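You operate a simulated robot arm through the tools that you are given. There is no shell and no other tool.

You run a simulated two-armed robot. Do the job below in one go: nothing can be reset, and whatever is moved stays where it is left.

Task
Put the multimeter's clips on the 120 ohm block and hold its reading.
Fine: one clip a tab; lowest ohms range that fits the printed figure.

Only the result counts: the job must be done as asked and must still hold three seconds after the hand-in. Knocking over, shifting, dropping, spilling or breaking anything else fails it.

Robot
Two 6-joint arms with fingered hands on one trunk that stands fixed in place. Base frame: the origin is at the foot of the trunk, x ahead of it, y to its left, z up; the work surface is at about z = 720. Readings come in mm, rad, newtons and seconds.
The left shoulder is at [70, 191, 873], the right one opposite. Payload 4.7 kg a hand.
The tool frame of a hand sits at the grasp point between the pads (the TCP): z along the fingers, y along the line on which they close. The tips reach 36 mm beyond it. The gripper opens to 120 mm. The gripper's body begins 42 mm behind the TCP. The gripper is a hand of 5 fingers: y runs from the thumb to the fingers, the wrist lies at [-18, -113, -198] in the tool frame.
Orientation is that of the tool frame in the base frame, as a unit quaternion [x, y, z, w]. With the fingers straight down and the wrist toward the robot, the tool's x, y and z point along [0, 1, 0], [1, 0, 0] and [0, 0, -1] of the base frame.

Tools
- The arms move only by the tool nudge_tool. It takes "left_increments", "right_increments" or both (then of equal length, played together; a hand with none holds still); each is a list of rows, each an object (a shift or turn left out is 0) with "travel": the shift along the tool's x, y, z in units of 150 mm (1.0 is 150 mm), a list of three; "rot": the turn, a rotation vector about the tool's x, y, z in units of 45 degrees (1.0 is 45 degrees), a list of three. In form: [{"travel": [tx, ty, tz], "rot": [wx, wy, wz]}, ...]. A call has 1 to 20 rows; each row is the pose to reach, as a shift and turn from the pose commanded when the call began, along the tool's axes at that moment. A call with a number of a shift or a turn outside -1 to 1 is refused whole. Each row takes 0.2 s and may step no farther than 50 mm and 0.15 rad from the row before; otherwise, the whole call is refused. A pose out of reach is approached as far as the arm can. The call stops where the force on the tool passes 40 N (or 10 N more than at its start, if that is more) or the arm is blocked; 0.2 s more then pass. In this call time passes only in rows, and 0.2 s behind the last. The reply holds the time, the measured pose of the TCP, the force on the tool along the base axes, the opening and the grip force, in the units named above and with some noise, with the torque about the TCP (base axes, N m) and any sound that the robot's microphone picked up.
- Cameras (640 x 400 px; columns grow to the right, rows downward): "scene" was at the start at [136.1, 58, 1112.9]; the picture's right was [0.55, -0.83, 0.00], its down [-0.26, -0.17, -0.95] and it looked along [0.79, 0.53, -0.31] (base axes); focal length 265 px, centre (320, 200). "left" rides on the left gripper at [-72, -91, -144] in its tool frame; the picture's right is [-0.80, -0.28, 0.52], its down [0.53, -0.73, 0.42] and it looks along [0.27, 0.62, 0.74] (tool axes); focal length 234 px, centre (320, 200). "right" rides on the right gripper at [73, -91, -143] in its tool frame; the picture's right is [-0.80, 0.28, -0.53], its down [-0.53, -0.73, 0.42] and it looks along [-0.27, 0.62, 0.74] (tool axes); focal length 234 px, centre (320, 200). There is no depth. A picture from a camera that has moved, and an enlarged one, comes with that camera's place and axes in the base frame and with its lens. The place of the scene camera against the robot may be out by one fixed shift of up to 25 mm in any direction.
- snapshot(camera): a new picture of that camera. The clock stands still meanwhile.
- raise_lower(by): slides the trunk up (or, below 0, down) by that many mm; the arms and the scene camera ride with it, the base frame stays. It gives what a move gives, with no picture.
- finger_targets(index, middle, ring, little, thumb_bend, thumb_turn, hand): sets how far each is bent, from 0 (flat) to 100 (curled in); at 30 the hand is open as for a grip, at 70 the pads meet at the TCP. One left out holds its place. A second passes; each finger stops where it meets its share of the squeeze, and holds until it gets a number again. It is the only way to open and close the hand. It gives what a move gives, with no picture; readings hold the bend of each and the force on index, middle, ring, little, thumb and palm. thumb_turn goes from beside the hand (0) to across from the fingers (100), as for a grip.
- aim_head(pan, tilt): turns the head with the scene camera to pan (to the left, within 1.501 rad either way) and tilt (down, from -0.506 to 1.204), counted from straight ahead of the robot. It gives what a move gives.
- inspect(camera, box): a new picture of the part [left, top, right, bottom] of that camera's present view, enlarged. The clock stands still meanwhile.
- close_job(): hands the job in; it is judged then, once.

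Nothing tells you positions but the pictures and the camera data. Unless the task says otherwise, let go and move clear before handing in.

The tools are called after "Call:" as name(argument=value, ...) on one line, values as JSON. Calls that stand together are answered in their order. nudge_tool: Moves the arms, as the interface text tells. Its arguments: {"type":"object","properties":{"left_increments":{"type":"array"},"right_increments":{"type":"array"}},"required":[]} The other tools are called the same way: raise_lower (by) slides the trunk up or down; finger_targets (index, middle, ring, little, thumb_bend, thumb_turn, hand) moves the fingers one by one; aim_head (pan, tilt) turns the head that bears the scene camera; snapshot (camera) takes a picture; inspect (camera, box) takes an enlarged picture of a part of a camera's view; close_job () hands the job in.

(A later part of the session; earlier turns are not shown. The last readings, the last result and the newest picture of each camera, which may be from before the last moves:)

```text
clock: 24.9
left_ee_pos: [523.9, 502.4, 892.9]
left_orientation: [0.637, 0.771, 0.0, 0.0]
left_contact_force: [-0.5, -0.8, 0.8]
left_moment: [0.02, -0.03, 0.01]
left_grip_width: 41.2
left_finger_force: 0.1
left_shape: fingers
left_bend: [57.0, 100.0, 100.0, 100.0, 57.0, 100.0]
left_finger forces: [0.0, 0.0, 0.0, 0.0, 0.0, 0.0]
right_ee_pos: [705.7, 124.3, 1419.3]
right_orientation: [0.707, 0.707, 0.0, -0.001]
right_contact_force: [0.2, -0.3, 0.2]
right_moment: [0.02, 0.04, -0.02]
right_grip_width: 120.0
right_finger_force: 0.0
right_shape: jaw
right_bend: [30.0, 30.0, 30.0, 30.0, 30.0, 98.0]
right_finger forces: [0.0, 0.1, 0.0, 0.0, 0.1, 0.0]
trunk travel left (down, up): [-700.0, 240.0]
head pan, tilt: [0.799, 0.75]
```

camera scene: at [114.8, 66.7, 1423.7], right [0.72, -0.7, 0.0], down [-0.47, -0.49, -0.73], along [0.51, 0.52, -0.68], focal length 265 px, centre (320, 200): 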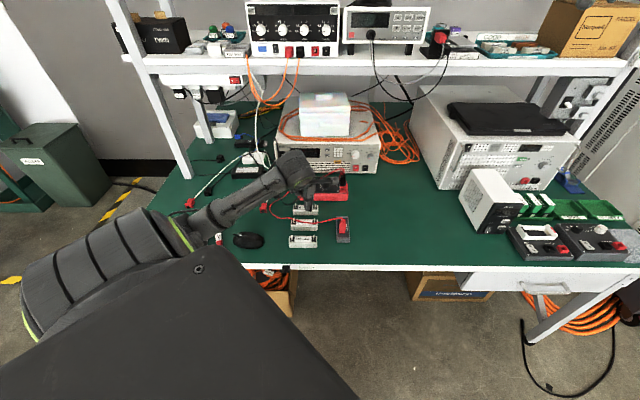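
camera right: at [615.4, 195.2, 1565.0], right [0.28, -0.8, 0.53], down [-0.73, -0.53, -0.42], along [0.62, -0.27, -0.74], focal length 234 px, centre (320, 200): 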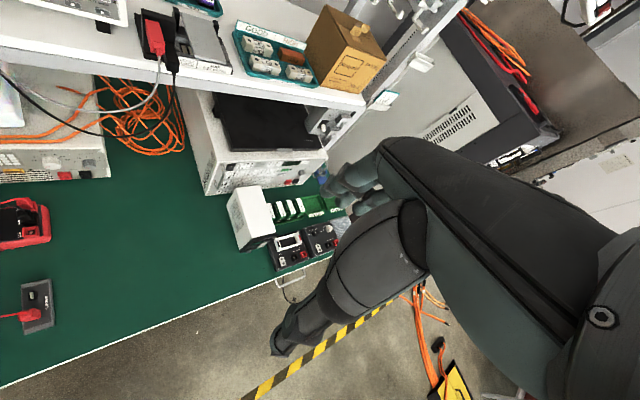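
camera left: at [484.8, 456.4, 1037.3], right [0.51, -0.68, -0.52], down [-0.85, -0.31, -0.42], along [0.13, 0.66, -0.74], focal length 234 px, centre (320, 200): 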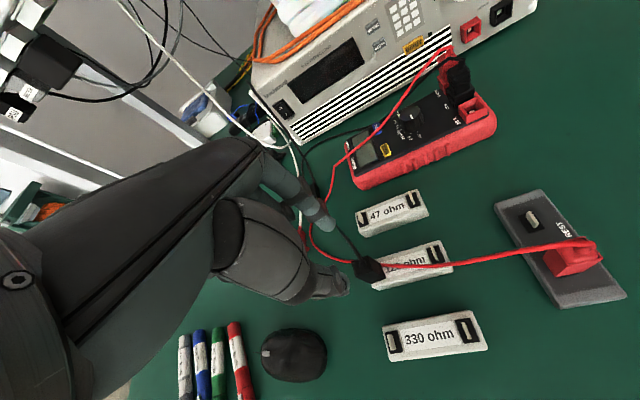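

Call:
nudge_tool(left_increments=[{"travel": [-0.085, 0.036, 0], "rot": [0, 0, 0.167]}, {"travel": [-0.17, 0.072, 0], "rot": [0, 0, 0.333]}, {"travel": [-0.255, 0.108, 0], "rot": [0, 0, 0.5]}, {"travel": [-0.34, 0.143, 0], "rot": [0, 0, 0.667]}, {"travel": [-0.425, 0.179, 0], "rot": [0, 0, 0.833]}, {"travel": [-0.51, 0.214, 0], "rot": [0, 0, 1.0]}])

Call:
snapshot(camera="left")

Call:
snapshot(camera="scene")

```text
clock: 26.3
left_ee_pos: [570.2, 433.9, 893.4]
left_orientation: [0.883, 0.469, -0.001, 0.0]
left_contact_force: [-0.6, 0.2, -1.0]
left_moment: [-0.02, -0.03, 0.02]
left_grip_width: 41.1
left_finger_force: 0.1
left_shape: fingers
left_bend: [57.0, 100.0, 100.0, 100.0, 57.0, 100.0]
left_finger forces: [0.0, 0.1, 0.0, 0.0, 0.0, 0.0]
right_ee_pos: [706.7, 122.9, 1419.8]
right_orientation: [0.706, 0.708, 0.0, -0.001]
right_contact_force: [0.7, 0.2, -1.0]
right_moment: [0.0, 0.03, 0.05]
right_grip_width: 119.8
right_finger_force: 0.1
right_shape: jaw
right_bend: [30.0, 30.0, 30.0, 30.0, 30.0, 98.0]
right_finger forces: [0.0, 0.0, 0.0, 0.0, 0.0, 0.0]
trunk travel left (down, up): [-700.0, 240.0]
head pan, tilt: [0.799, 0.75]
```

```text
taken
camera left: at [453.6, 425.4, 1036.1], right [-0.68, -0.51, -0.53], down [-0.31, 0.85, -0.42], along [0.66, -0.13, -0.74], focal length 234 px, centre (320, 200)
```

left: 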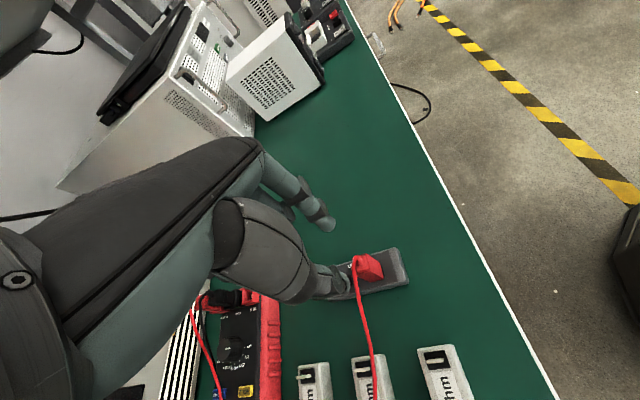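

```text
taken
camera scene: at [117.0, 65.7, 1423.6], right [0.72, -0.7, 0.0], down [-0.48, -0.49, -0.73], along [0.51, 0.52, -0.68], focal length 265 px, centre (320, 200)
```

scene: 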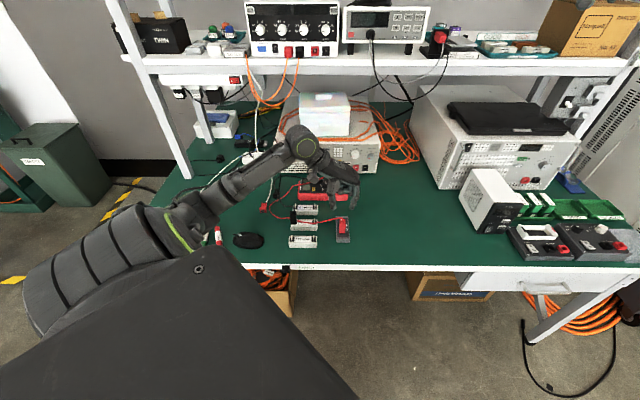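

Call:
inspect(camera="left", box=[330, 235, 410, 305])

Call:
inspect(camera="scene", box=[320, 165, 370, 245])

```text
5.71 times, centred on (370, 270) of left
camera zoom: at [453.6, 425.4, 1036.1], right [-0.68, -0.51, -0.53], down [-0.31, 0.85, -0.42], along [0.66, -0.13, -0.74], focal length 1338 px, centre (34, -200)
```

zoom: 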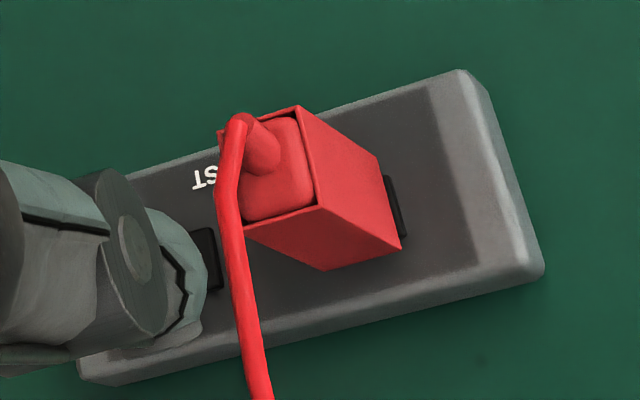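

```text
5.00 times, centred on (345, 205) of scene
camera zoom: at [117.0, 65.7, 1423.6], right [0.72, -0.7, 0.0], down [-0.48, -0.49, -0.73], along [0.51, 0.52, -0.68], focal length 1323 px, centre (195, 175)
```

zoom: 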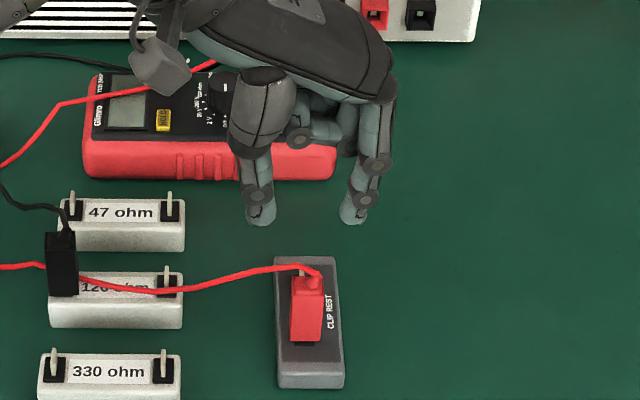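

The red clip's centre is about 6.5 mm toward the fingers from the TCP. I'll shift 2.6 mm to match the pinch centre I measured with the black clip, then descend in stages.

Call:
nudge_tool(left_increments=[{"travel": [0.002, 0.017, 0.2]}, {"travel": [0.002, 0.017, 0.4]}])

Call:
inspect(camera="left", box=[300, 205, 400, 295])

Call:
inspect(camera="scene", box=[320, 175, 370, 245])

```text
clock: 26.9
left_ee_pos: [572.8, 432.5, 832.8]
left_orientation: [0.883, 0.47, -0.001, 0.001]
left_contact_force: [-0.2, 0.3, -0.7]
left_moment: [0.0, 0.02, 0.03]
left_grip_width: 41.5
left_finger_force: 0.1
left_shape: fingers
left_bend: [57.0, 100.0, 100.0, 100.0, 57.0, 100.0]
left_finger forces: [0.0, 0.0, 0.0, 0.1, 0.1, 0.0]
right_ee_pos: [707.0, 123.8, 1419.4]
right_orientation: [0.706, 0.708, 0.0, 0.0]
right_contact_force: [0.4, -0.6, 0.0]
right_moment: [-0.04, -0.01, -0.01]
right_grip_width: 120.0
right_finger_force: 0.0
right_shape: jaw
right_bend: [30.0, 30.0, 30.0, 30.0, 30.0, 98.0]
right_finger forces: [0.0, 0.1, 0.0, 0.0, 0.0, 0.0]
trunk travel left (down, up): [-700.0, 240.0]
head pan, tilt: [0.799, 0.75]
```

```text
4.44 times, centred on (350, 250) of left
camera zoom: at [455.9, 424.7, 976.2], right [-0.68, -0.51, -0.52], down [-0.31, 0.85, -0.43], along [0.66, -0.13, -0.74], focal length 1041 px, centre (187, -22)
```

zoom: 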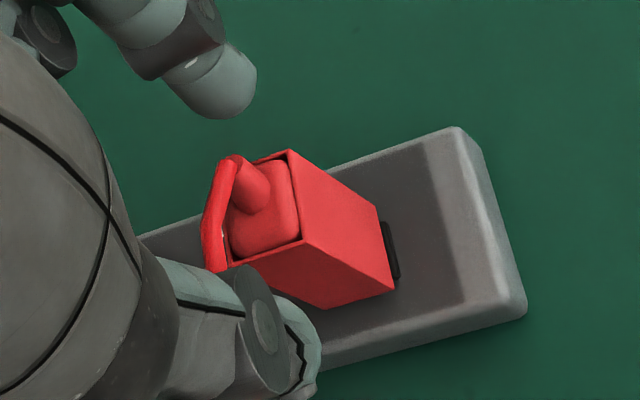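

```text
5.71 times, centred on (345, 210) of scene
camera zoom: at [116.5, 66.3, 1423.7], right [0.72, -0.7, 0.0], down [-0.48, -0.49, -0.73], along [0.51, 0.52, -0.68], focal length 1512 px, centre (177, 143)
```

zoom: 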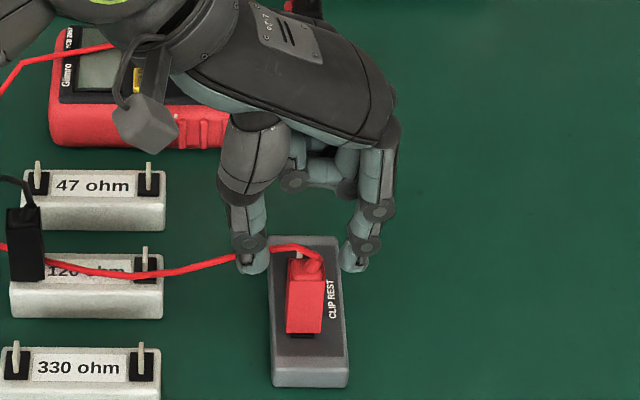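

Call:
nudge_tool(left_increments=[{"travel": [0.004, 0.01, 0.1]}, {"travel": [0.004, 0.01, 0.2]}, {"travel": [0.004, 0.01, 0.3]}])

Call:
inspect(camera="left", box=[300, 205, 400, 295])

Call:
inspect(camera="scene", box=[325, 195, 365, 245])

```text
clock: 27.7
left_ee_pos: [573.0, 432.2, 787.6]
left_orientation: [0.883, 0.47, 0.0, 0.0]
left_contact_force: [0.0, -0.3, -0.5]
left_moment: [-0.02, 0.03, 0.0]
left_grip_width: 41.5
left_finger_force: 0.2
left_shape: fingers
left_bend: [57.0, 100.0, 100.0, 100.0, 57.0, 100.0]
left_finger forces: [0.0, 0.0, 0.0, 0.0, 0.0, 0.0]
right_ee_pos: [706.0, 121.9, 1419.7]
right_orientation: [0.707, 0.707, -0.001, -0.001]
right_contact_force: [-0.5, 0.3, -0.1]
right_moment: [0.0, 0.0, -0.02]
right_grip_width: 119.8
right_finger_force: 0.1
right_shape: jaw
right_bend: [30.0, 30.0, 30.0, 30.0, 30.0, 98.0]
right_finger forces: [0.0, 0.1, 0.0, 0.0, 0.1, 0.1]
trunk travel left (down, up): [-700.0, 240.0]
head pan, tilt: [0.799, 0.75]
```

```text
4.44 times, centred on (350, 250) of left
camera zoom: at [457.4, 423.5, 931.9], right [-0.68, -0.51, -0.53], down [-0.31, 0.85, -0.42], along [0.66, -0.13, -0.74], focal length 1041 px, centre (187, -22)
```

zoom: 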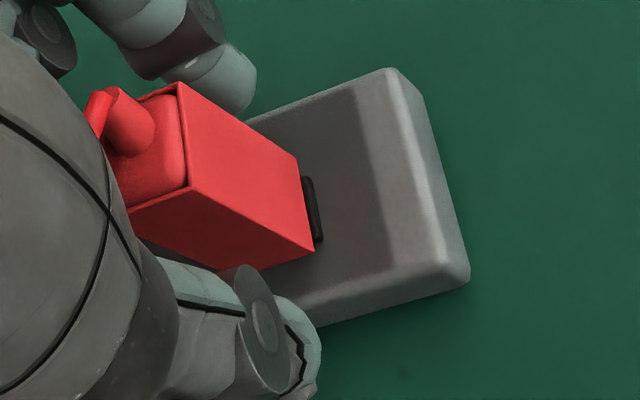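

```text
8.00 times, centred on (345, 220) of scene
camera zoom: at [116.2, 66.0, 1423.7], right [0.72, -0.7, 0.0], down [-0.48, -0.49, -0.73], along [0.51, 0.52, -0.68], focal length 2117 px, centre (120, 40)
```

zoom: 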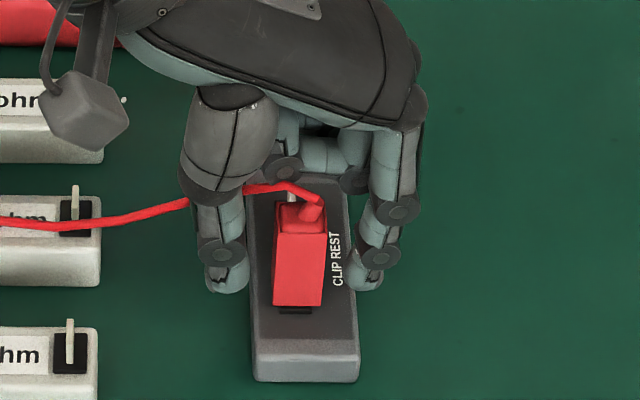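

The thumb and index are on either side of the red clip with no contact, so I'll close.

Call:
finger_targets(hand="left", index=70, thumb_bend=70)

Call:
nudge_tool(left_increments=[{"travel": [0, 0, -0.05]}, {"travel": [0, 0, -0.1]}, {"travel": [0, 0, -0.18]}])

Call:
inspect(camera="left", box=[300, 205, 400, 295])

Call:
inspect(camera="scene", box=[325, 195, 365, 245])

```text
clock: 28.7
left_ee_pos: [571.5, 432.3, 787.4]
left_orientation: [0.883, 0.469, 0.0, -0.001]
left_contact_force: [1.1, 0.3, -1.4]
left_moment: [-0.03, -0.05, 0.03]
left_grip_width: 18.5
left_finger_force: 4.2
left_shape: fingers
left_bend: [65.0, 100.0, 100.0, 100.0, 66.0, 100.0]
left_finger forces: [4.6, 0.1, 0.1, 0.1, 3.9, 0.0]
right_ee_pos: [707.2, 123.2, 1420.7]
right_orientation: [0.706, 0.708, 0.0, -0.001]
right_contact_force: [0.6, -0.3, 0.1]
right_moment: [0.01, 0.02, 0.01]
right_grip_width: 119.9
right_finger_force: 0.0
right_shape: jaw
right_bend: [30.0, 30.0, 30.0, 30.0, 30.0, 98.0]
right_finger forces: [0.1, 0.0, 0.1, 0.0, 0.0, 0.0]
trunk travel left (down, up): [-700.0, 240.0]
head pan, tilt: [0.799, 0.75]
```

```text
clock: 29.5
left_ee_pos: [572.7, 431.5, 815.3]
left_orientation: [0.883, 0.47, -0.001, 0.0]
left_contact_force: [-0.4, 0.1, -0.7]
left_moment: [-0.03, 0.03, -0.01]
left_grip_width: 17.9
left_finger_force: 3.8
left_shape: fingers
left_bend: [65.0, 100.0, 100.0, 100.0, 66.0, 100.0]
left_finger forces: [4.2, 0.0, 0.1, 0.0, 4.3, 0.1]
right_ee_pos: [707.3, 123.7, 1418.8]
right_orientation: [0.707, 0.707, 0.0, 0.0]
right_contact_force: [0.0, 1.6, 0.8]
right_moment: [0.03, 0.0, -0.03]
right_grip_width: 119.5
right_finger_force: 0.1
right_shape: jaw
right_bend: [30.0, 30.0, 30.0, 30.0, 30.0, 98.0]
right_finger forces: [0.0, 0.0, 0.0, 0.0, 0.1, 0.1]
trunk travel left (down, up): [-700.0, 240.0]
head pan, tilt: [0.799, 0.75]
```

```text
4.44 times, centred on (350, 250) of left
camera zoom: at [457.1, 423.8, 958.9], right [-0.68, -0.51, -0.52], down [-0.31, 0.85, -0.42], along [0.66, -0.13, -0.74], focal length 1041 px, centre (187, -22)
```

zoom: 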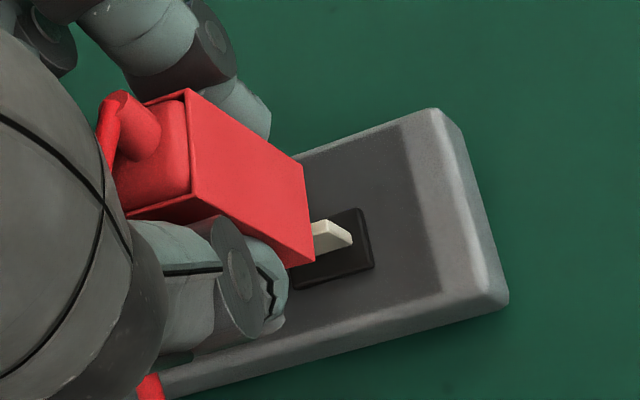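

```text
8.00 times, centred on (345, 220) of scene
camera zoom: at [116.3, 66.1, 1423.6], right [0.72, -0.7, 0.0], down [-0.48, -0.49, -0.73], along [0.51, 0.52, -0.68], focal length 2117 px, centre (120, 40)
```

zoom: 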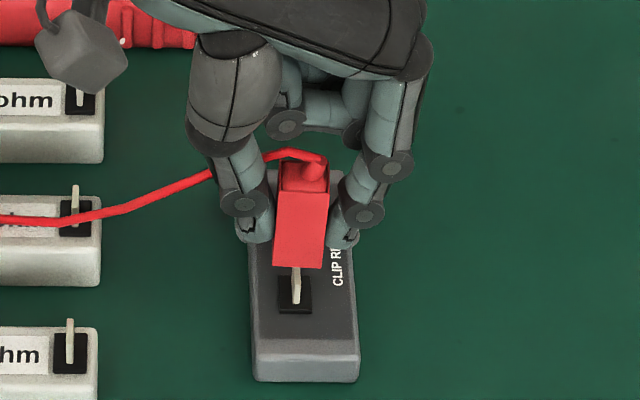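

The red clip lifted straight, with only about 5° of yaw to correct. I'll carry it over the right tab, near [530, 524], turning back 5° on the way.

Call:
nudge_tool(left_increments=[{"travel": [0, 0, -0.15]}, {"travel": [0, 0, -0.27]}, {"travel": [0.113, -0.198, -0.27], "rot": [0, 0, -0.055]}, {"travel": [0.226, -0.397, -0.27], "rot": [0, 0, -0.111]}, {"travel": [0.338, -0.595, -0.27], "rot": [0, 0, -0.111]}])

Call:
snapshot(camera="left")

Call:
inspect(camera="left", box=[310, 205, 430, 325])

Call:
inspect(camera="scene", box=[285, 185, 335, 245])

```text
clock: 30.7
left_ee_pos: [528.4, 524.0, 854.8]
left_orientation: [0.862, 0.507, -0.001, 0.002]
left_contact_force: [-0.8, 0.4, -0.3]
left_moment: [-0.02, 0.02, 0.04]
left_grip_width: 17.8
left_finger_force: 4.2
left_shape: fingers
left_bend: [65.0, 100.0, 100.0, 100.0, 66.0, 100.0]
left_finger forces: [4.3, 0.1, 0.1, 0.0, 4.4, 0.0]
right_ee_pos: [706.5, 124.3, 1421.4]
right_orientation: [0.707, 0.707, 0.0, 0.0]
right_contact_force: [-0.1, 0.7, -0.5]
right_moment: [0.0, 0.02, 0.03]
right_grip_width: 119.8
right_finger_force: 0.1
right_shape: jaw
right_bend: [30.0, 30.0, 30.0, 30.0, 30.0, 98.0]
right_finger forces: [0.0, 0.0, 0.1, 0.1, 0.1, 0.1]
trunk travel left (down, up): [-700.0, 240.0]
head pan, tilt: [0.799, 0.75]
```

```text
taken
camera left: at [414.1, 504.7, 998.6], right [-0.63, -0.57, -0.52], down [-0.38, 0.82, -0.43], along [0.67, -0.07, -0.74], focal length 234 px, centre (320, 200)
```

left: 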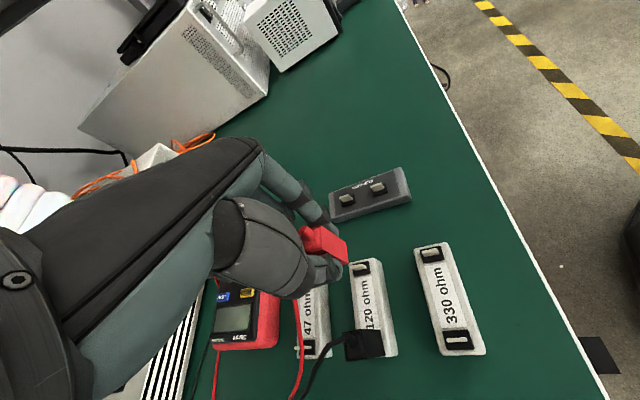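

```text
3.33 times, centred on (370, 265) of left
camera zoom: at [414.1, 504.7, 998.6], right [-0.63, -0.57, -0.52], down [-0.38, 0.82, -0.43], along [0.67, -0.07, -0.74], focal length 781 px, centre (153, -17)
```

zoom: 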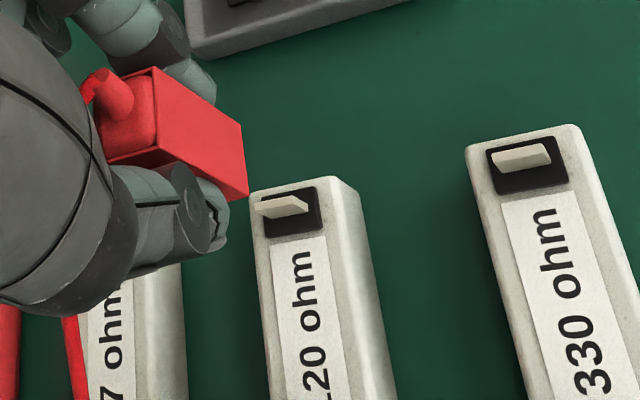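

```text
6.67 times, centred on (310, 215) of scene
camera zoom: at [115.6, 66.5, 1423.6], right [0.72, -0.7, 0.0], down [-0.48, -0.49, -0.73], along [0.51, 0.52, -0.68], focal length 1764 px, centre (387, 100)
```

zoom: 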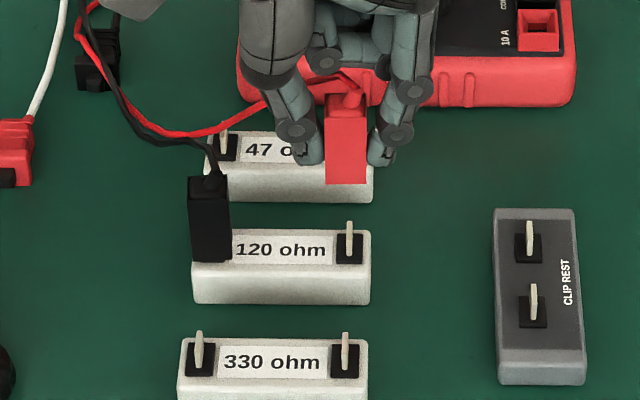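

Call:
inspect(camera="left", box=[315, 220, 375, 280])

Call:
inspect(camera="scene", box=[298, 195, 328, 235])

```text
6.67 times, centred on (345, 250) of left
camera zoom: at [414.1, 504.7, 998.6], right [-0.63, -0.57, -0.52], down [-0.38, 0.82, -0.43], along [0.67, -0.07, -0.74], focal length 1561 px, centre (153, -133)
```

zoom: 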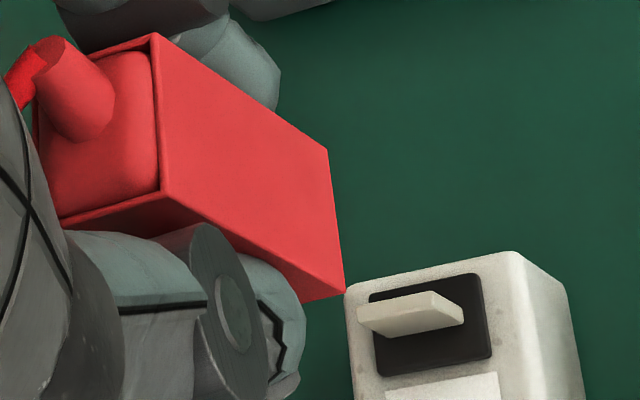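

```text
10.00 times, centred on (313, 215) of scene
camera zoom: at [115.6, 66.5, 1423.6], right [0.72, -0.7, 0.0], down [-0.48, -0.49, -0.73], along [0.51, 0.52, -0.68], focal length 2646 px, centre (390, 50)
```

zoom: 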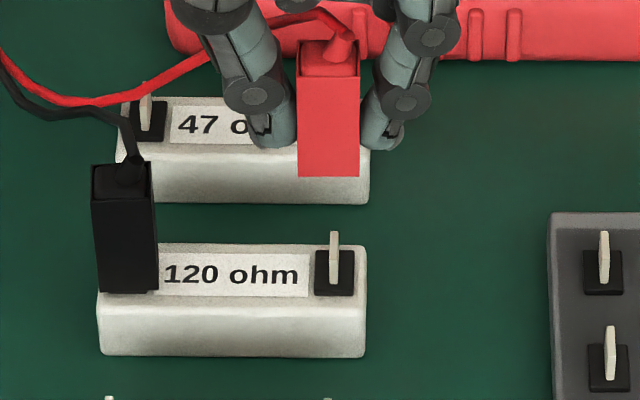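

Call:
nudge_tool(left_increments=[{"travel": [0.0077, 0.0022, 0.11]}, {"travel": [0.0077, 0.0022, 0.22]}])

Call:
inspect(camera="left", box=[315, 220, 375, 280])

Call:
inspect(camera="scene", box=[300, 202, 325, 232])

```text
clock: 31.3
left_ee_pos: [528.9, 525.4, 820.9]
left_orientation: [0.861, 0.508, -0.001, 0.001]
left_contact_force: [0.1, -0.2, 0.0]
left_moment: [0.01, 0.01, 0.0]
left_grip_width: 18.1
left_finger_force: 4.6
left_shape: fingers
left_bend: [65.0, 100.0, 100.0, 100.0, 66.0, 100.0]
left_finger forces: [4.4, 0.1, 0.0, 0.1, 4.3, 0.1]
right_ee_pos: [706.7, 124.5, 1419.8]
right_orientation: [0.707, 0.708, 0.0, 0.0]
right_contact_force: [0.5, 0.5, 0.0]
right_moment: [0.0, 0.01, 0.01]
right_grip_width: 119.9
right_finger_force: 0.1
right_shape: jaw
right_bend: [30.0, 30.0, 30.0, 30.0, 30.0, 98.0]
right_finger forces: [0.1, 0.0, 0.0, 0.0, 0.0, 0.0]
trunk travel left (down, up): [-700.0, 240.0]
head pan, tilt: [0.799, 0.75]
```

```text
6.67 times, centred on (345, 250) of left
camera zoom: at [414.9, 507.3, 965.0], right [-0.63, -0.57, -0.52], down [-0.38, 0.82, -0.43], along [0.67, -0.07, -0.74], focal length 1561 px, centre (153, -133)
```

zoom: 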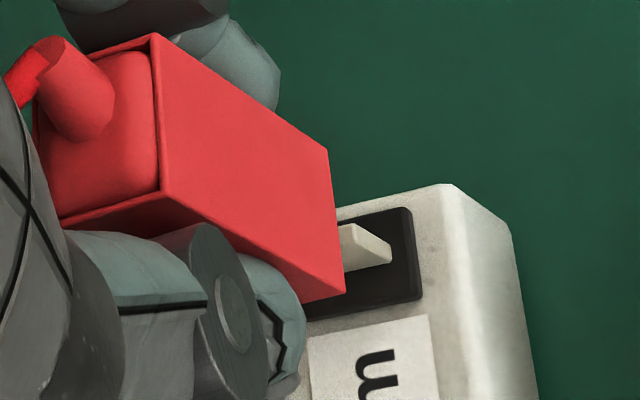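

```text
13.33 times, centred on (312, 217) of scene
camera zoom: at [116.3, 66.3, 1423.7], right [0.72, -0.7, 0.0], down [-0.48, -0.49, -0.73], along [0.51, 0.52, -0.68], focal length 3528 px, centre (420, -27)
```

zoom: 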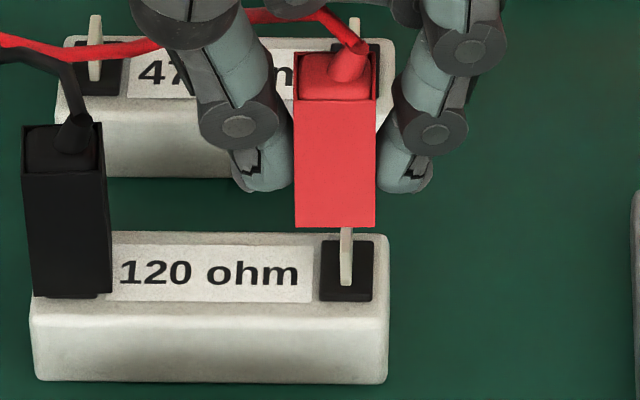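

Call:
nudge_tool(left_increments=[{"travel": [-0.0005, 0.0137, 0.0]}])

Call:
inspect(camera="scene", box=[300, 202, 325, 232])

Call:
inspect(camera="left", box=[325, 235, 365, 275])

```text
clock: 31.7
left_ee_pos: [529.2, 523.8, 822.0]
left_orientation: [0.862, 0.507, 0.0, 0.0]
left_contact_force: [-0.1, 0.3, -0.8]
left_moment: [0.02, 0.0, 0.03]
left_grip_width: 17.8
left_finger_force: 4.5
left_shape: fingers
left_bend: [65.0, 100.0, 100.0, 100.0, 66.0, 100.0]
left_finger forces: [4.4, 0.0, 0.0, 0.0, 4.4, 0.1]
right_ee_pos: [707.0, 124.2, 1419.4]
right_orientation: [0.706, 0.708, 0.001, 0.0]
right_contact_force: [-0.4, 0.2, 0.8]
right_moment: [-0.04, 0.02, 0.02]
right_grip_width: 119.6
right_finger_force: 0.0
right_shape: jaw
right_bend: [30.0, 30.0, 30.0, 30.0, 30.0, 98.0]
right_finger forces: [0.0, 0.1, 0.0, 0.0, 0.0, 0.0]
trunk travel left (down, up): [-700.0, 240.0]
head pan, tilt: [0.799, 0.75]
```

```text
13.33 times, centred on (312, 217) of scene
camera zoom: at [116.2, 66.2, 1423.6], right [0.72, -0.7, 0.0], down [-0.48, -0.49, -0.73], along [0.51, 0.52, -0.68], focal length 3528 px, centre (420, -27)
```

zoom: 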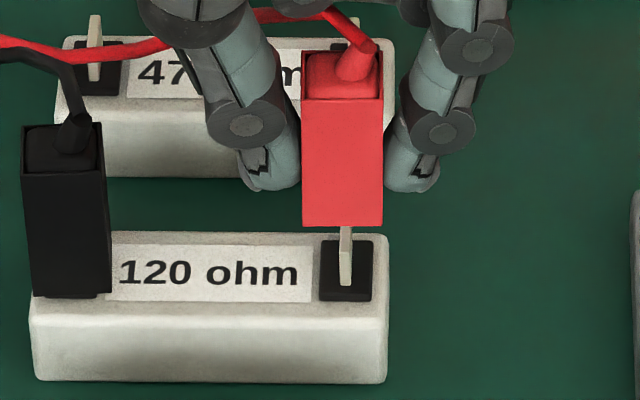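

```text
10.00 times, centred on (345, 255) of left
camera zoom: at [416.3, 505.9, 965.3], right [-0.63, -0.57, -0.52], down [-0.38, 0.82, -0.43], along [0.67, -0.07, -0.74], focal length 2342 px, centre (70, -350)
```

zoom: 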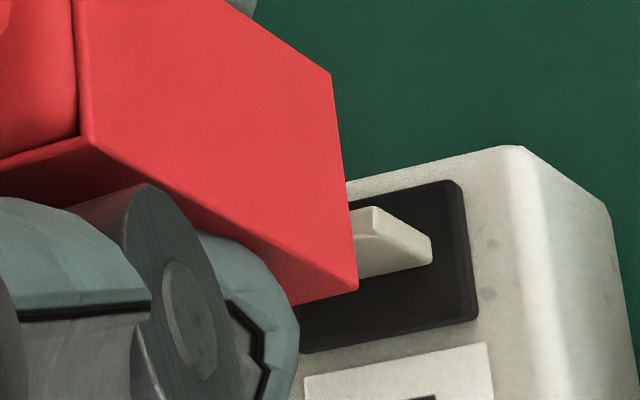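

Call:
nudge_tool(left_increments=[{"travel": [0.0016, 0.004, 0.04]}, {"travel": [0.0016, 0.004, 0.08]}, {"travel": [0.0016, 0.004, 0.11]}])

Call:
inspect(camera="scene", box=[300, 202, 325, 232])

Call:
inspect(camera="left", box=[315, 225, 375, 285])

```text
clock: 32.5
left_ee_pos: [531.3, 523.8, 805.0]
left_orientation: [0.862, 0.508, -0.001, 0.0]
left_contact_force: [-1.3, -0.8, -0.6]
left_moment: [-0.04, 0.0, 0.0]
left_grip_width: 17.6
left_finger_force: 4.5
left_shape: fingers
left_bend: [65.0, 100.0, 100.0, 100.0, 66.0, 100.0]
left_finger forces: [4.3, 0.0, 0.0, 0.0, 4.4, 0.1]
right_ee_pos: [706.2, 122.9, 1419.4]
right_orientation: [0.707, 0.707, 0.0, 0.0]
right_contact_force: [-0.6, -0.1, -0.4]
right_moment: [0.0, 0.0, 0.01]
right_grip_width: 120.0
right_finger_force: 0.0
right_shape: jaw
right_bend: [30.0, 30.0, 30.0, 30.0, 30.0, 98.0]
right_finger forces: [0.0, 0.0, 0.0, 0.0, 0.0, 0.0]
trunk travel left (down, up): [-700.0, 240.0]
head pan, tilt: [0.799, 0.75]
```

```text
13.33 times, centred on (312, 217) of scene
camera zoom: at [116.2, 66.0, 1423.6], right [0.72, -0.7, 0.0], down [-0.48, -0.49, -0.73], along [0.51, 0.52, -0.68], focal length 3528 px, centre (420, -27)
```

zoom: 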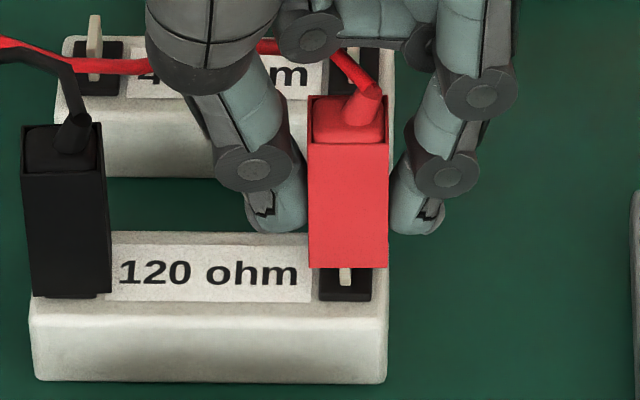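

```text
6.67 times, centred on (345, 255) of left
camera zoom: at [417.7, 505.4, 948.9], right [-0.63, -0.57, -0.52], down [-0.38, 0.82, -0.43], along [0.67, -0.07, -0.74], focal length 1561 px, centre (153, -167)
```

zoom: 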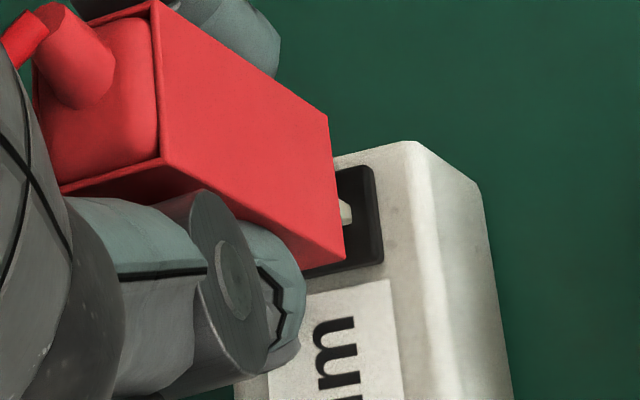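

Call:
nudge_tool(left_increments=[{"travel": [0.0, -0.003, 0.02]}, {"travel": [0.0, -0.003, 0.04]}])

Call:
inspect(camera="scene", box=[300, 202, 325, 232])

Call:
inspect(camera="left", box=[315, 225, 375, 285])

```text
clock: 33.1
left_ee_pos: [530.7, 523.7, 798.7]
left_orientation: [0.861, 0.508, 0.0, 0.0]
left_contact_force: [0.3, -0.2, 0.2]
left_moment: [-0.04, 0.01, -0.01]
left_grip_width: 17.7
left_finger_force: 4.1
left_shape: fingers
left_bend: [65.0, 100.0, 100.0, 100.0, 66.0, 100.0]
left_finger forces: [4.3, 0.0, 0.0, 0.1, 4.4, 0.0]
right_ee_pos: [706.2, 124.2, 1420.0]
right_orientation: [0.707, 0.708, 0.0, 0.0]
right_contact_force: [-0.2, -0.3, -0.3]
right_moment: [0.04, -0.03, 0.01]
right_grip_width: 119.8
right_finger_force: 0.2
right_shape: jaw
right_bend: [30.0, 30.0, 30.0, 30.0, 30.0, 98.0]
right_finger forces: [0.0, 0.0, 0.1, 0.1, 0.0, 0.0]
trunk travel left (down, up): [-700.0, 240.0]
head pan, tilt: [0.799, 0.75]
```

```text
13.33 times, centred on (312, 217) of scene
camera zoom: at [116.2, 66.1, 1423.6], right [0.72, -0.7, 0.0], down [-0.48, -0.49, -0.73], along [0.51, 0.52, -0.68], focal length 3528 px, centre (420, -27)
```

zoom: 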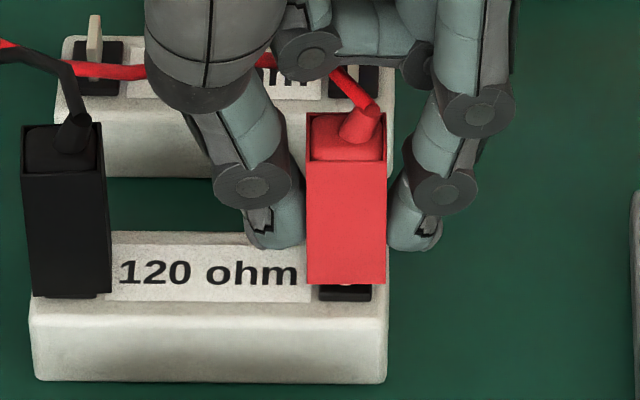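

```text
6.67 times, centred on (345, 255) of left
camera zoom: at [416.9, 505.4, 943.0], right [-0.63, -0.57, -0.53], down [-0.38, 0.82, -0.42], along [0.67, -0.07, -0.74], focal length 1561 px, centre (153, -167)
```

zoom: 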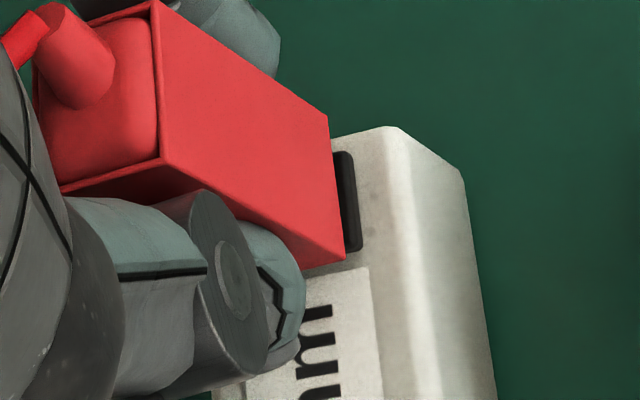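

Call:
nudge_tool(left_increments=[{"travel": [0.0, 0.0, 0.011]}, {"travel": [0.0, 0.0, 0.022]}])

Call:
inspect(camera="scene", box=[300, 202, 325, 232])

Call:
inspect(camera="left", box=[315, 225, 375, 285])

```text
clock: 33.7
left_ee_pos: [530.7, 523.5, 796.8]
left_orientation: [0.862, 0.508, 0.0, 0.0]
left_contact_force: [0.2, 0.7, 1.3]
left_moment: [0.01, 0.01, -0.03]
left_grip_width: 17.7
left_finger_force: 4.3
left_shape: fingers
left_bend: [65.0, 100.0, 100.0, 100.0, 66.0, 100.0]
left_finger forces: [4.6, 0.0, 0.1, 0.0, 4.6, 0.0]
right_ee_pos: [707.2, 123.3, 1419.8]
right_orientation: [0.707, 0.708, 0.0, 0.0]
right_contact_force: [0.5, -0.3, -1.0]
right_moment: [0.0, -0.02, -0.02]
right_grip_width: 119.8
right_finger_force: 0.0
right_shape: jaw
right_bend: [30.0, 30.0, 30.0, 30.0, 30.0, 98.0]
right_finger forces: [0.0, 0.0, 0.0, 0.0, 0.1, 0.0]
trunk travel left (down, up): [-700.0, 240.0]
head pan, tilt: [0.799, 0.75]
```

```text
13.33 times, centred on (312, 217) of scene
camera zoom: at [115.9, 65.9, 1423.7], right [0.72, -0.7, 0.0], down [-0.48, -0.49, -0.73], along [0.51, 0.52, -0.68], focal length 3528 px, centre (420, -27)
```

zoom: 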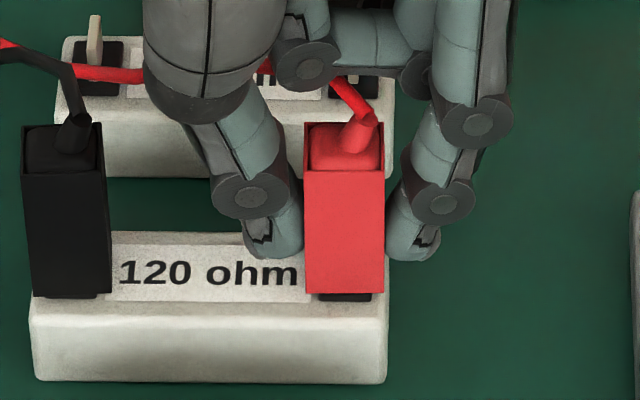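

```text
6.67 times, centred on (345, 255) of left
camera zoom: at [416.0, 505.2, 940.0], right [-0.63, -0.57, -0.53], down [-0.38, 0.82, -0.43], along [0.67, -0.07, -0.74], focal length 1561 px, centre (153, -167)
```

zoom: 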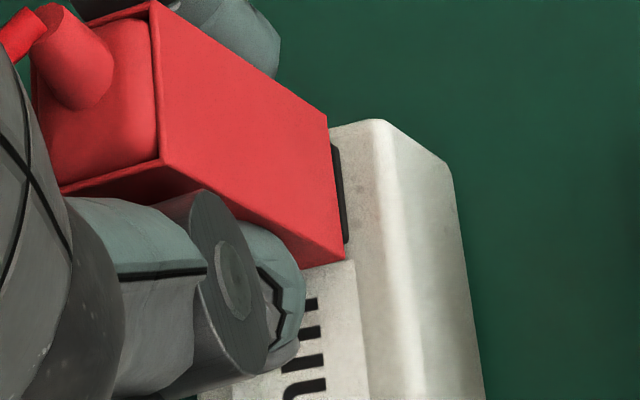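

The red clip is seated on the right tab at the same level as the black one. I'll release it and back off upward.

Call:
finger_targets(hand="left", index=58, thumb_bend=58)

Call:
nudge_tool(left_increments=[{"travel": [0, 0, -0.1]}, {"travel": [0, 0, -0.2]}, {"travel": [0, 0, -0.4]}, {"travel": [0, 0, -0.7]}])

Call:
inspect(camera="scene", box=[285, 195, 335, 245])

Call:
inspect(camera="left", box=[320, 220, 440, 360])

Call:
inspect(camera="scene", box=[290, 165, 360, 210])

```text
clock: 34.7
left_ee_pos: [530.8, 523.9, 796.1]
left_orientation: [0.861, 0.508, 0.0, 0.0]
left_contact_force: [-0.2, 0.4, -0.7]
left_moment: [0.02, 0.02, 0.0]
left_grip_width: 41.2
left_finger_force: 0.0
left_shape: fingers
left_bend: [57.0, 100.0, 100.0, 100.0, 57.0, 100.0]
left_finger forces: [0.0, 0.0, 0.0, 0.0, 0.0, 0.1]
right_ee_pos: [706.1, 123.7, 1420.3]
right_orientation: [0.706, 0.708, 0.0, 0.0]
right_contact_force: [0.1, 1.6, -1.5]
right_moment: [0.01, -0.01, 0.0]
right_grip_width: 119.7
right_finger_force: 0.0
right_shape: jaw
right_bend: [30.0, 30.0, 30.0, 30.0, 30.0, 98.0]
right_finger forces: [0.0, 0.0, 0.0, 0.0, 0.0, 0.0]
trunk travel left (down, up): [-700.0, 240.0]
head pan, tilt: [0.799, 0.75]
```

```text
clock: 35.7
left_ee_pos: [529.0, 522.9, 901.9]
left_orientation: [0.861, 0.508, -0.002, 0.001]
left_contact_force: [0.4, 0.1, 0.8]
left_moment: [-0.02, -0.02, 0.0]
left_grip_width: 41.1
left_finger_force: 0.0
left_shape: fingers
left_bend: [57.0, 100.0, 100.0, 100.0, 57.0, 100.0]
left_finger forces: [0.0, 0.0, 0.0, 0.0, 0.0, 0.0]
right_ee_pos: [706.1, 122.7, 1420.0]
right_orientation: [0.707, 0.708, 0.0, 0.0]
right_contact_force: [-0.1, 0.6, -0.5]
right_moment: [0.01, -0.01, 0.04]
right_grip_width: 119.8
right_finger_force: 0.0
right_shape: jaw
right_bend: [30.0, 30.0, 30.0, 30.0, 30.0, 98.0]
right_finger forces: [0.0, 0.0, 0.0, 0.0, 0.1, 0.0]
trunk travel left (down, up): [-700.0, 240.0]
head pan, tilt: [0.799, 0.75]
```

```text
8.00 times, centred on (310, 220) of scene
camera zoom: at [115.4, 65.1, 1423.7], right [0.72, -0.7, 0.0], down [-0.48, -0.49, -0.73], along [0.51, 0.52, -0.68], focal length 2117 px, centre (400, 40)
```

zoom: 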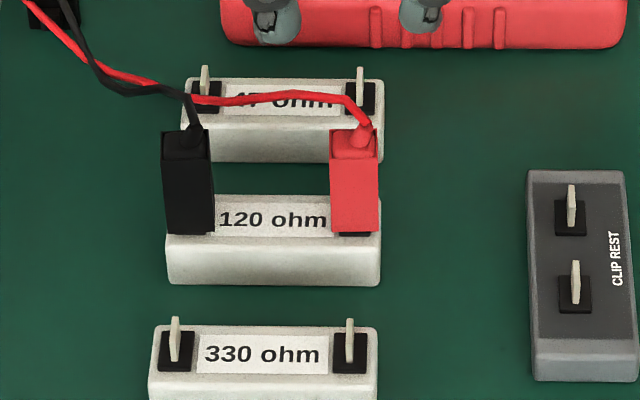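

```text
2.86 times, centred on (380, 290) of left
camera zoom: at [415.3, 504.5, 1045.4], right [-0.63, -0.57, -0.52], down [-0.38, 0.82, -0.43], along [0.67, -0.07, -0.74], focal length 669 px, centre (149, -57)
```

zoom: 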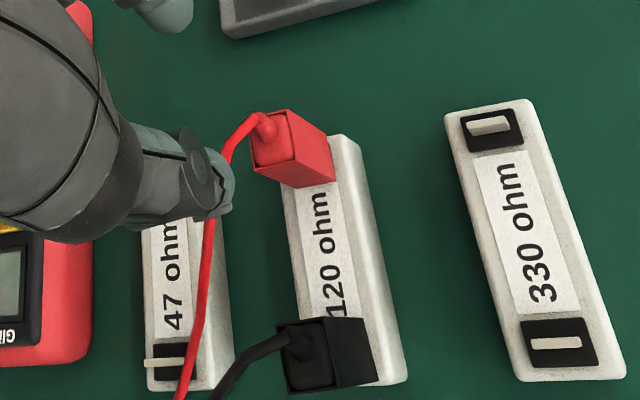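

```text
8.89 times, centred on (325, 188) of scene
camera zoom: at [115.4, 65.1, 1423.7], right [0.72, -0.7, 0.0], down [-0.48, -0.49, -0.73], along [0.51, 0.52, -0.68], focal length 2352 px, centre (276, 311)
```

zoom: 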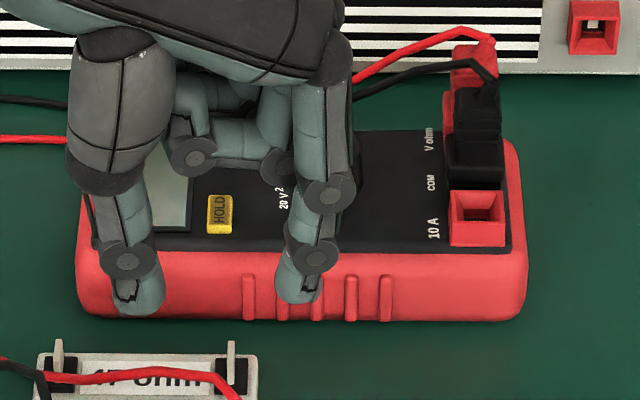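

Both clips now stand on the 120 ohm block. Next is the dial: I'll move the hand over the meter and swing it back to a start angle that leaves room for a clockwise turn.

Call:
nudge_tool(left_increments=[{"travel": [0.115, 0.077, 0], "rot": [0, 0, -0.157]}, {"travel": [0.23, 0.154, 0], "rot": [0, 0, -0.315]}, {"travel": [0.345, 0.23, 0], "rot": [0, 0, -0.472]}, {"travel": [0.46, 0.307, 0], "rot": [0, 0, -0.63]}, {"travel": [0.575, 0.384, 0], "rot": [0, 0, -0.787]}, {"travel": [0.69, 0.46, 0], "rot": [0, 0, -0.945]}])

Call:
snapshot(camera="left")

Call:
snapshot(camera="scene")

```text
clock: 37.1
left_ee_pos: [641.0, 581.3, 902.1]
left_orientation: [0.618, 0.786, 0.0, -0.001]
left_contact_force: [-0.3, 0.0, -0.1]
left_moment: [0.01, 0.03, -0.01]
left_grip_width: 41.5
left_finger_force: 0.1
left_shape: fingers
left_bend: [57.0, 100.0, 100.0, 100.0, 57.0, 100.0]
left_finger forces: [0.0, 0.1, 0.0, 0.1, 0.0, 0.0]
right_ee_pos: [707.0, 122.7, 1420.4]
right_orientation: [0.707, 0.707, -0.001, -0.001]
right_contact_force: [-0.5, 0.0, -0.7]
right_moment: [0.0, 0.01, 0.0]
right_grip_width: 119.7
right_finger_force: 0.1
right_shape: jaw
right_bend: [30.0, 30.0, 30.0, 30.0, 30.0, 98.0]
right_finger forces: [0.0, 0.0, 0.1, 0.1, 0.0, 0.0]
trunk travel left (down, up): [-700.0, 240.0]
head pan, tilt: [0.799, 0.75]
```

```text
taken
camera left: at [570.6, 490.2, 1045.8], right [-0.08, -0.85, -0.53], down [-0.84, 0.34, -0.42], along [0.54, 0.41, -0.74], focal length 234 px, centre (320, 200)
```

left: 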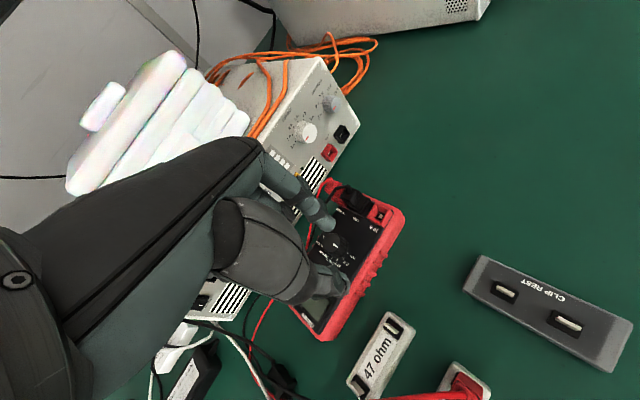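

```text
taken
camera scene: at [117.2, 65.8, 1423.6], right [0.72, -0.7, 0.0], down [-0.48, -0.49, -0.73], along [0.51, 0.52, -0.68], focal length 265 px, centre (320, 200)
```

scene: 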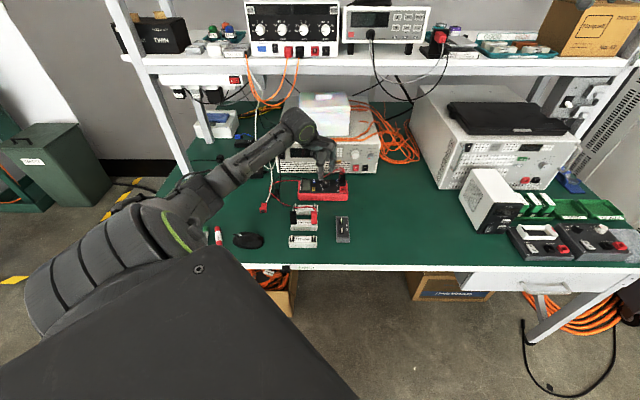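

Call:
inspect(camera="left", box=[295, 180, 415, 340])

Call:
inspect(camera="left", box=[310, 215, 365, 275])

Call:
inspect(camera="scene", box=[295, 160, 355, 205])

```text
2.50 times, centred on (355, 260) of left
camera zoom: at [570.6, 490.2, 1045.8], right [-0.08, -0.85, -0.53], down [-0.84, 0.34, -0.42], along [0.54, 0.41, -0.74], focal length 585 px, centre (232, 50)
```

zoom: 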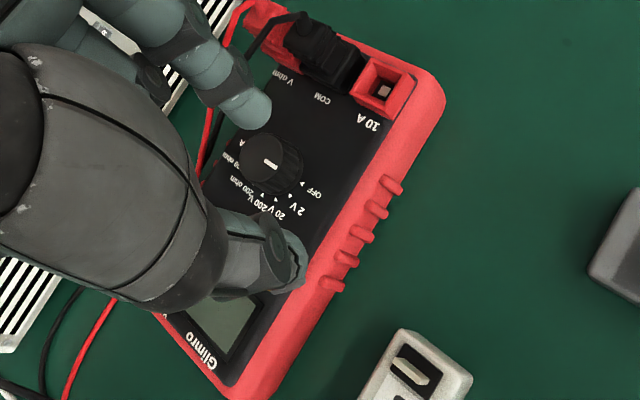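

```text
6.67 times, centred on (338, 245) of left
camera zoom: at [570.6, 490.2, 1045.8], right [-0.08, -0.85, -0.53], down [-0.84, 0.34, -0.42], along [0.54, 0.41, -0.74], focal length 1561 px, centre (203, -100)
```

zoom: 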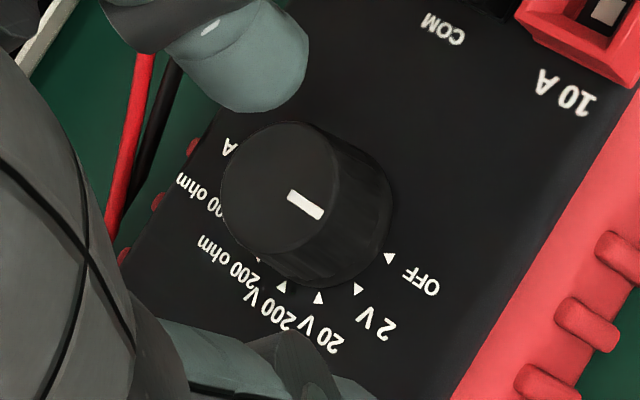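

```text
8.89 times, centred on (325, 182) of scene
camera zoom: at [117.2, 65.8, 1423.6], right [0.72, -0.7, 0.0], down [-0.48, -0.49, -0.73], along [0.51, 0.52, -0.68], focal length 2352 px, centre (276, 356)
```

zoom: 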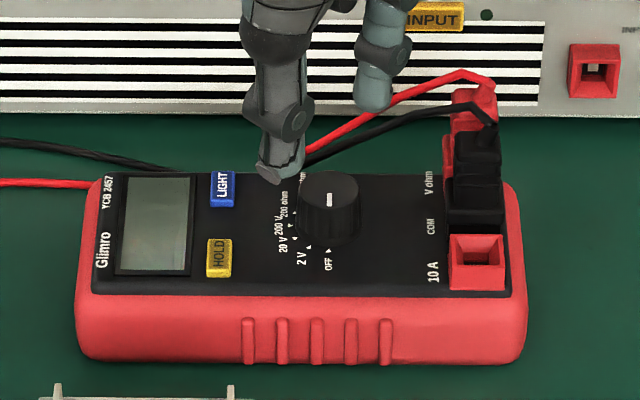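

The dial is in clear view, with its axis near [690, 626], face z about 760 and knob top about 782. I'll go above it at the start angle and lower to z of about 850.

Call:
nudge_tool(left_increments=[{"travel": [0.033, 0.061, 0], "rot": [0, 0, -0.157]}, {"travel": [0.065, 0.122, 0], "rot": [0, 0, -0.314]}, {"travel": [0.098, 0.183, 0], "rot": [0, 0, -0.47]}, {"travel": [0.13, 0.244, 0], "rot": [0, 0, -0.627]}, {"travel": [0.163, 0.305, 0], "rot": [0, 0, -0.784]}, {"travel": [0.195, 0.366, 0], "rot": [0, 0, -0.941]}, {"travel": [0.195, 0.366, 0.17], "rot": [0, 0, -0.941]}, {"travel": [0.195, 0.366, 0.35], "rot": [0, 0, -0.941]}])

Call:
snapshot(camera="left")

Call:
inspect(camera="left", box=[310, 205, 390, 295])

Call:
inspect(camera="scene", box=[290, 130, 370, 205])

```text
clock: 38.9
left_ee_pos: [687.7, 623.2, 847.9]
left_orientation: [0.294, 0.956, 0.0, 0.0]
left_contact_force: [-0.1, 0.0, 0.9]
left_moment: [0.03, 0.02, 0.01]
left_grip_width: 41.6
left_finger_force: 0.0
left_shape: fingers
left_bend: [57.0, 100.0, 100.0, 100.0, 57.0, 100.0]
left_finger forces: [0.0, 0.1, 0.0, 0.1, 0.0, 0.0]
right_ee_pos: [706.4, 123.4, 1420.3]
right_orientation: [0.706, 0.708, -0.001, 0.0]
right_contact_force: [-0.4, -0.8, 0.3]
right_moment: [0.03, 0.05, 0.03]
right_grip_width: 119.9
right_finger_force: 0.0
right_shape: jaw
right_bend: [30.0, 30.0, 30.0, 30.0, 30.0, 98.0]
right_finger forces: [0.0, 0.1, 0.1, 0.0, 0.1, 0.1]
trunk travel left (down, up): [-700.0, 240.0]
head pan, tilt: [0.799, 0.75]
```

```text
taken
camera left: at [697.8, 507.3, 990.9], right [0.51, -0.68, -0.52], down [-0.85, -0.31, -0.42], along [0.13, 0.66, -0.74], focal length 234 px, centre (320, 200)
```

left: 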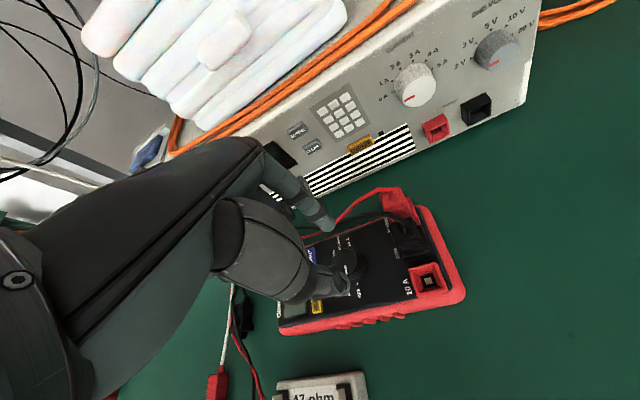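

```text
4.44 times, centred on (350, 250) of left
camera zoom: at [697.8, 507.3, 990.9], right [0.51, -0.68, -0.52], down [-0.85, -0.31, -0.42], along [0.13, 0.66, -0.74], focal length 1041 px, centre (187, -22)
```

zoom: 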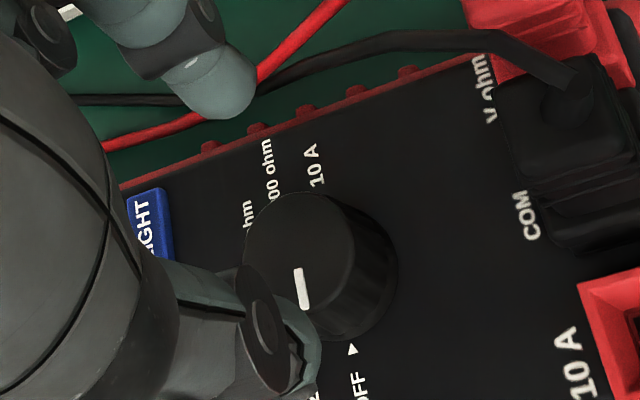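

```text
5.33 times, centred on (330, 168) of scene
camera zoom: at [116.5, 66.3, 1423.6], right [0.72, -0.7, 0.0], down [-0.48, -0.49, -0.73], along [0.51, 0.52, -0.68], focal length 1411 px, centre (267, 373)
```

zoom: 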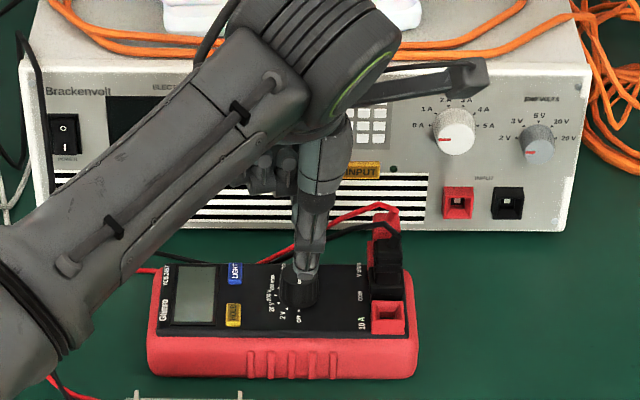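

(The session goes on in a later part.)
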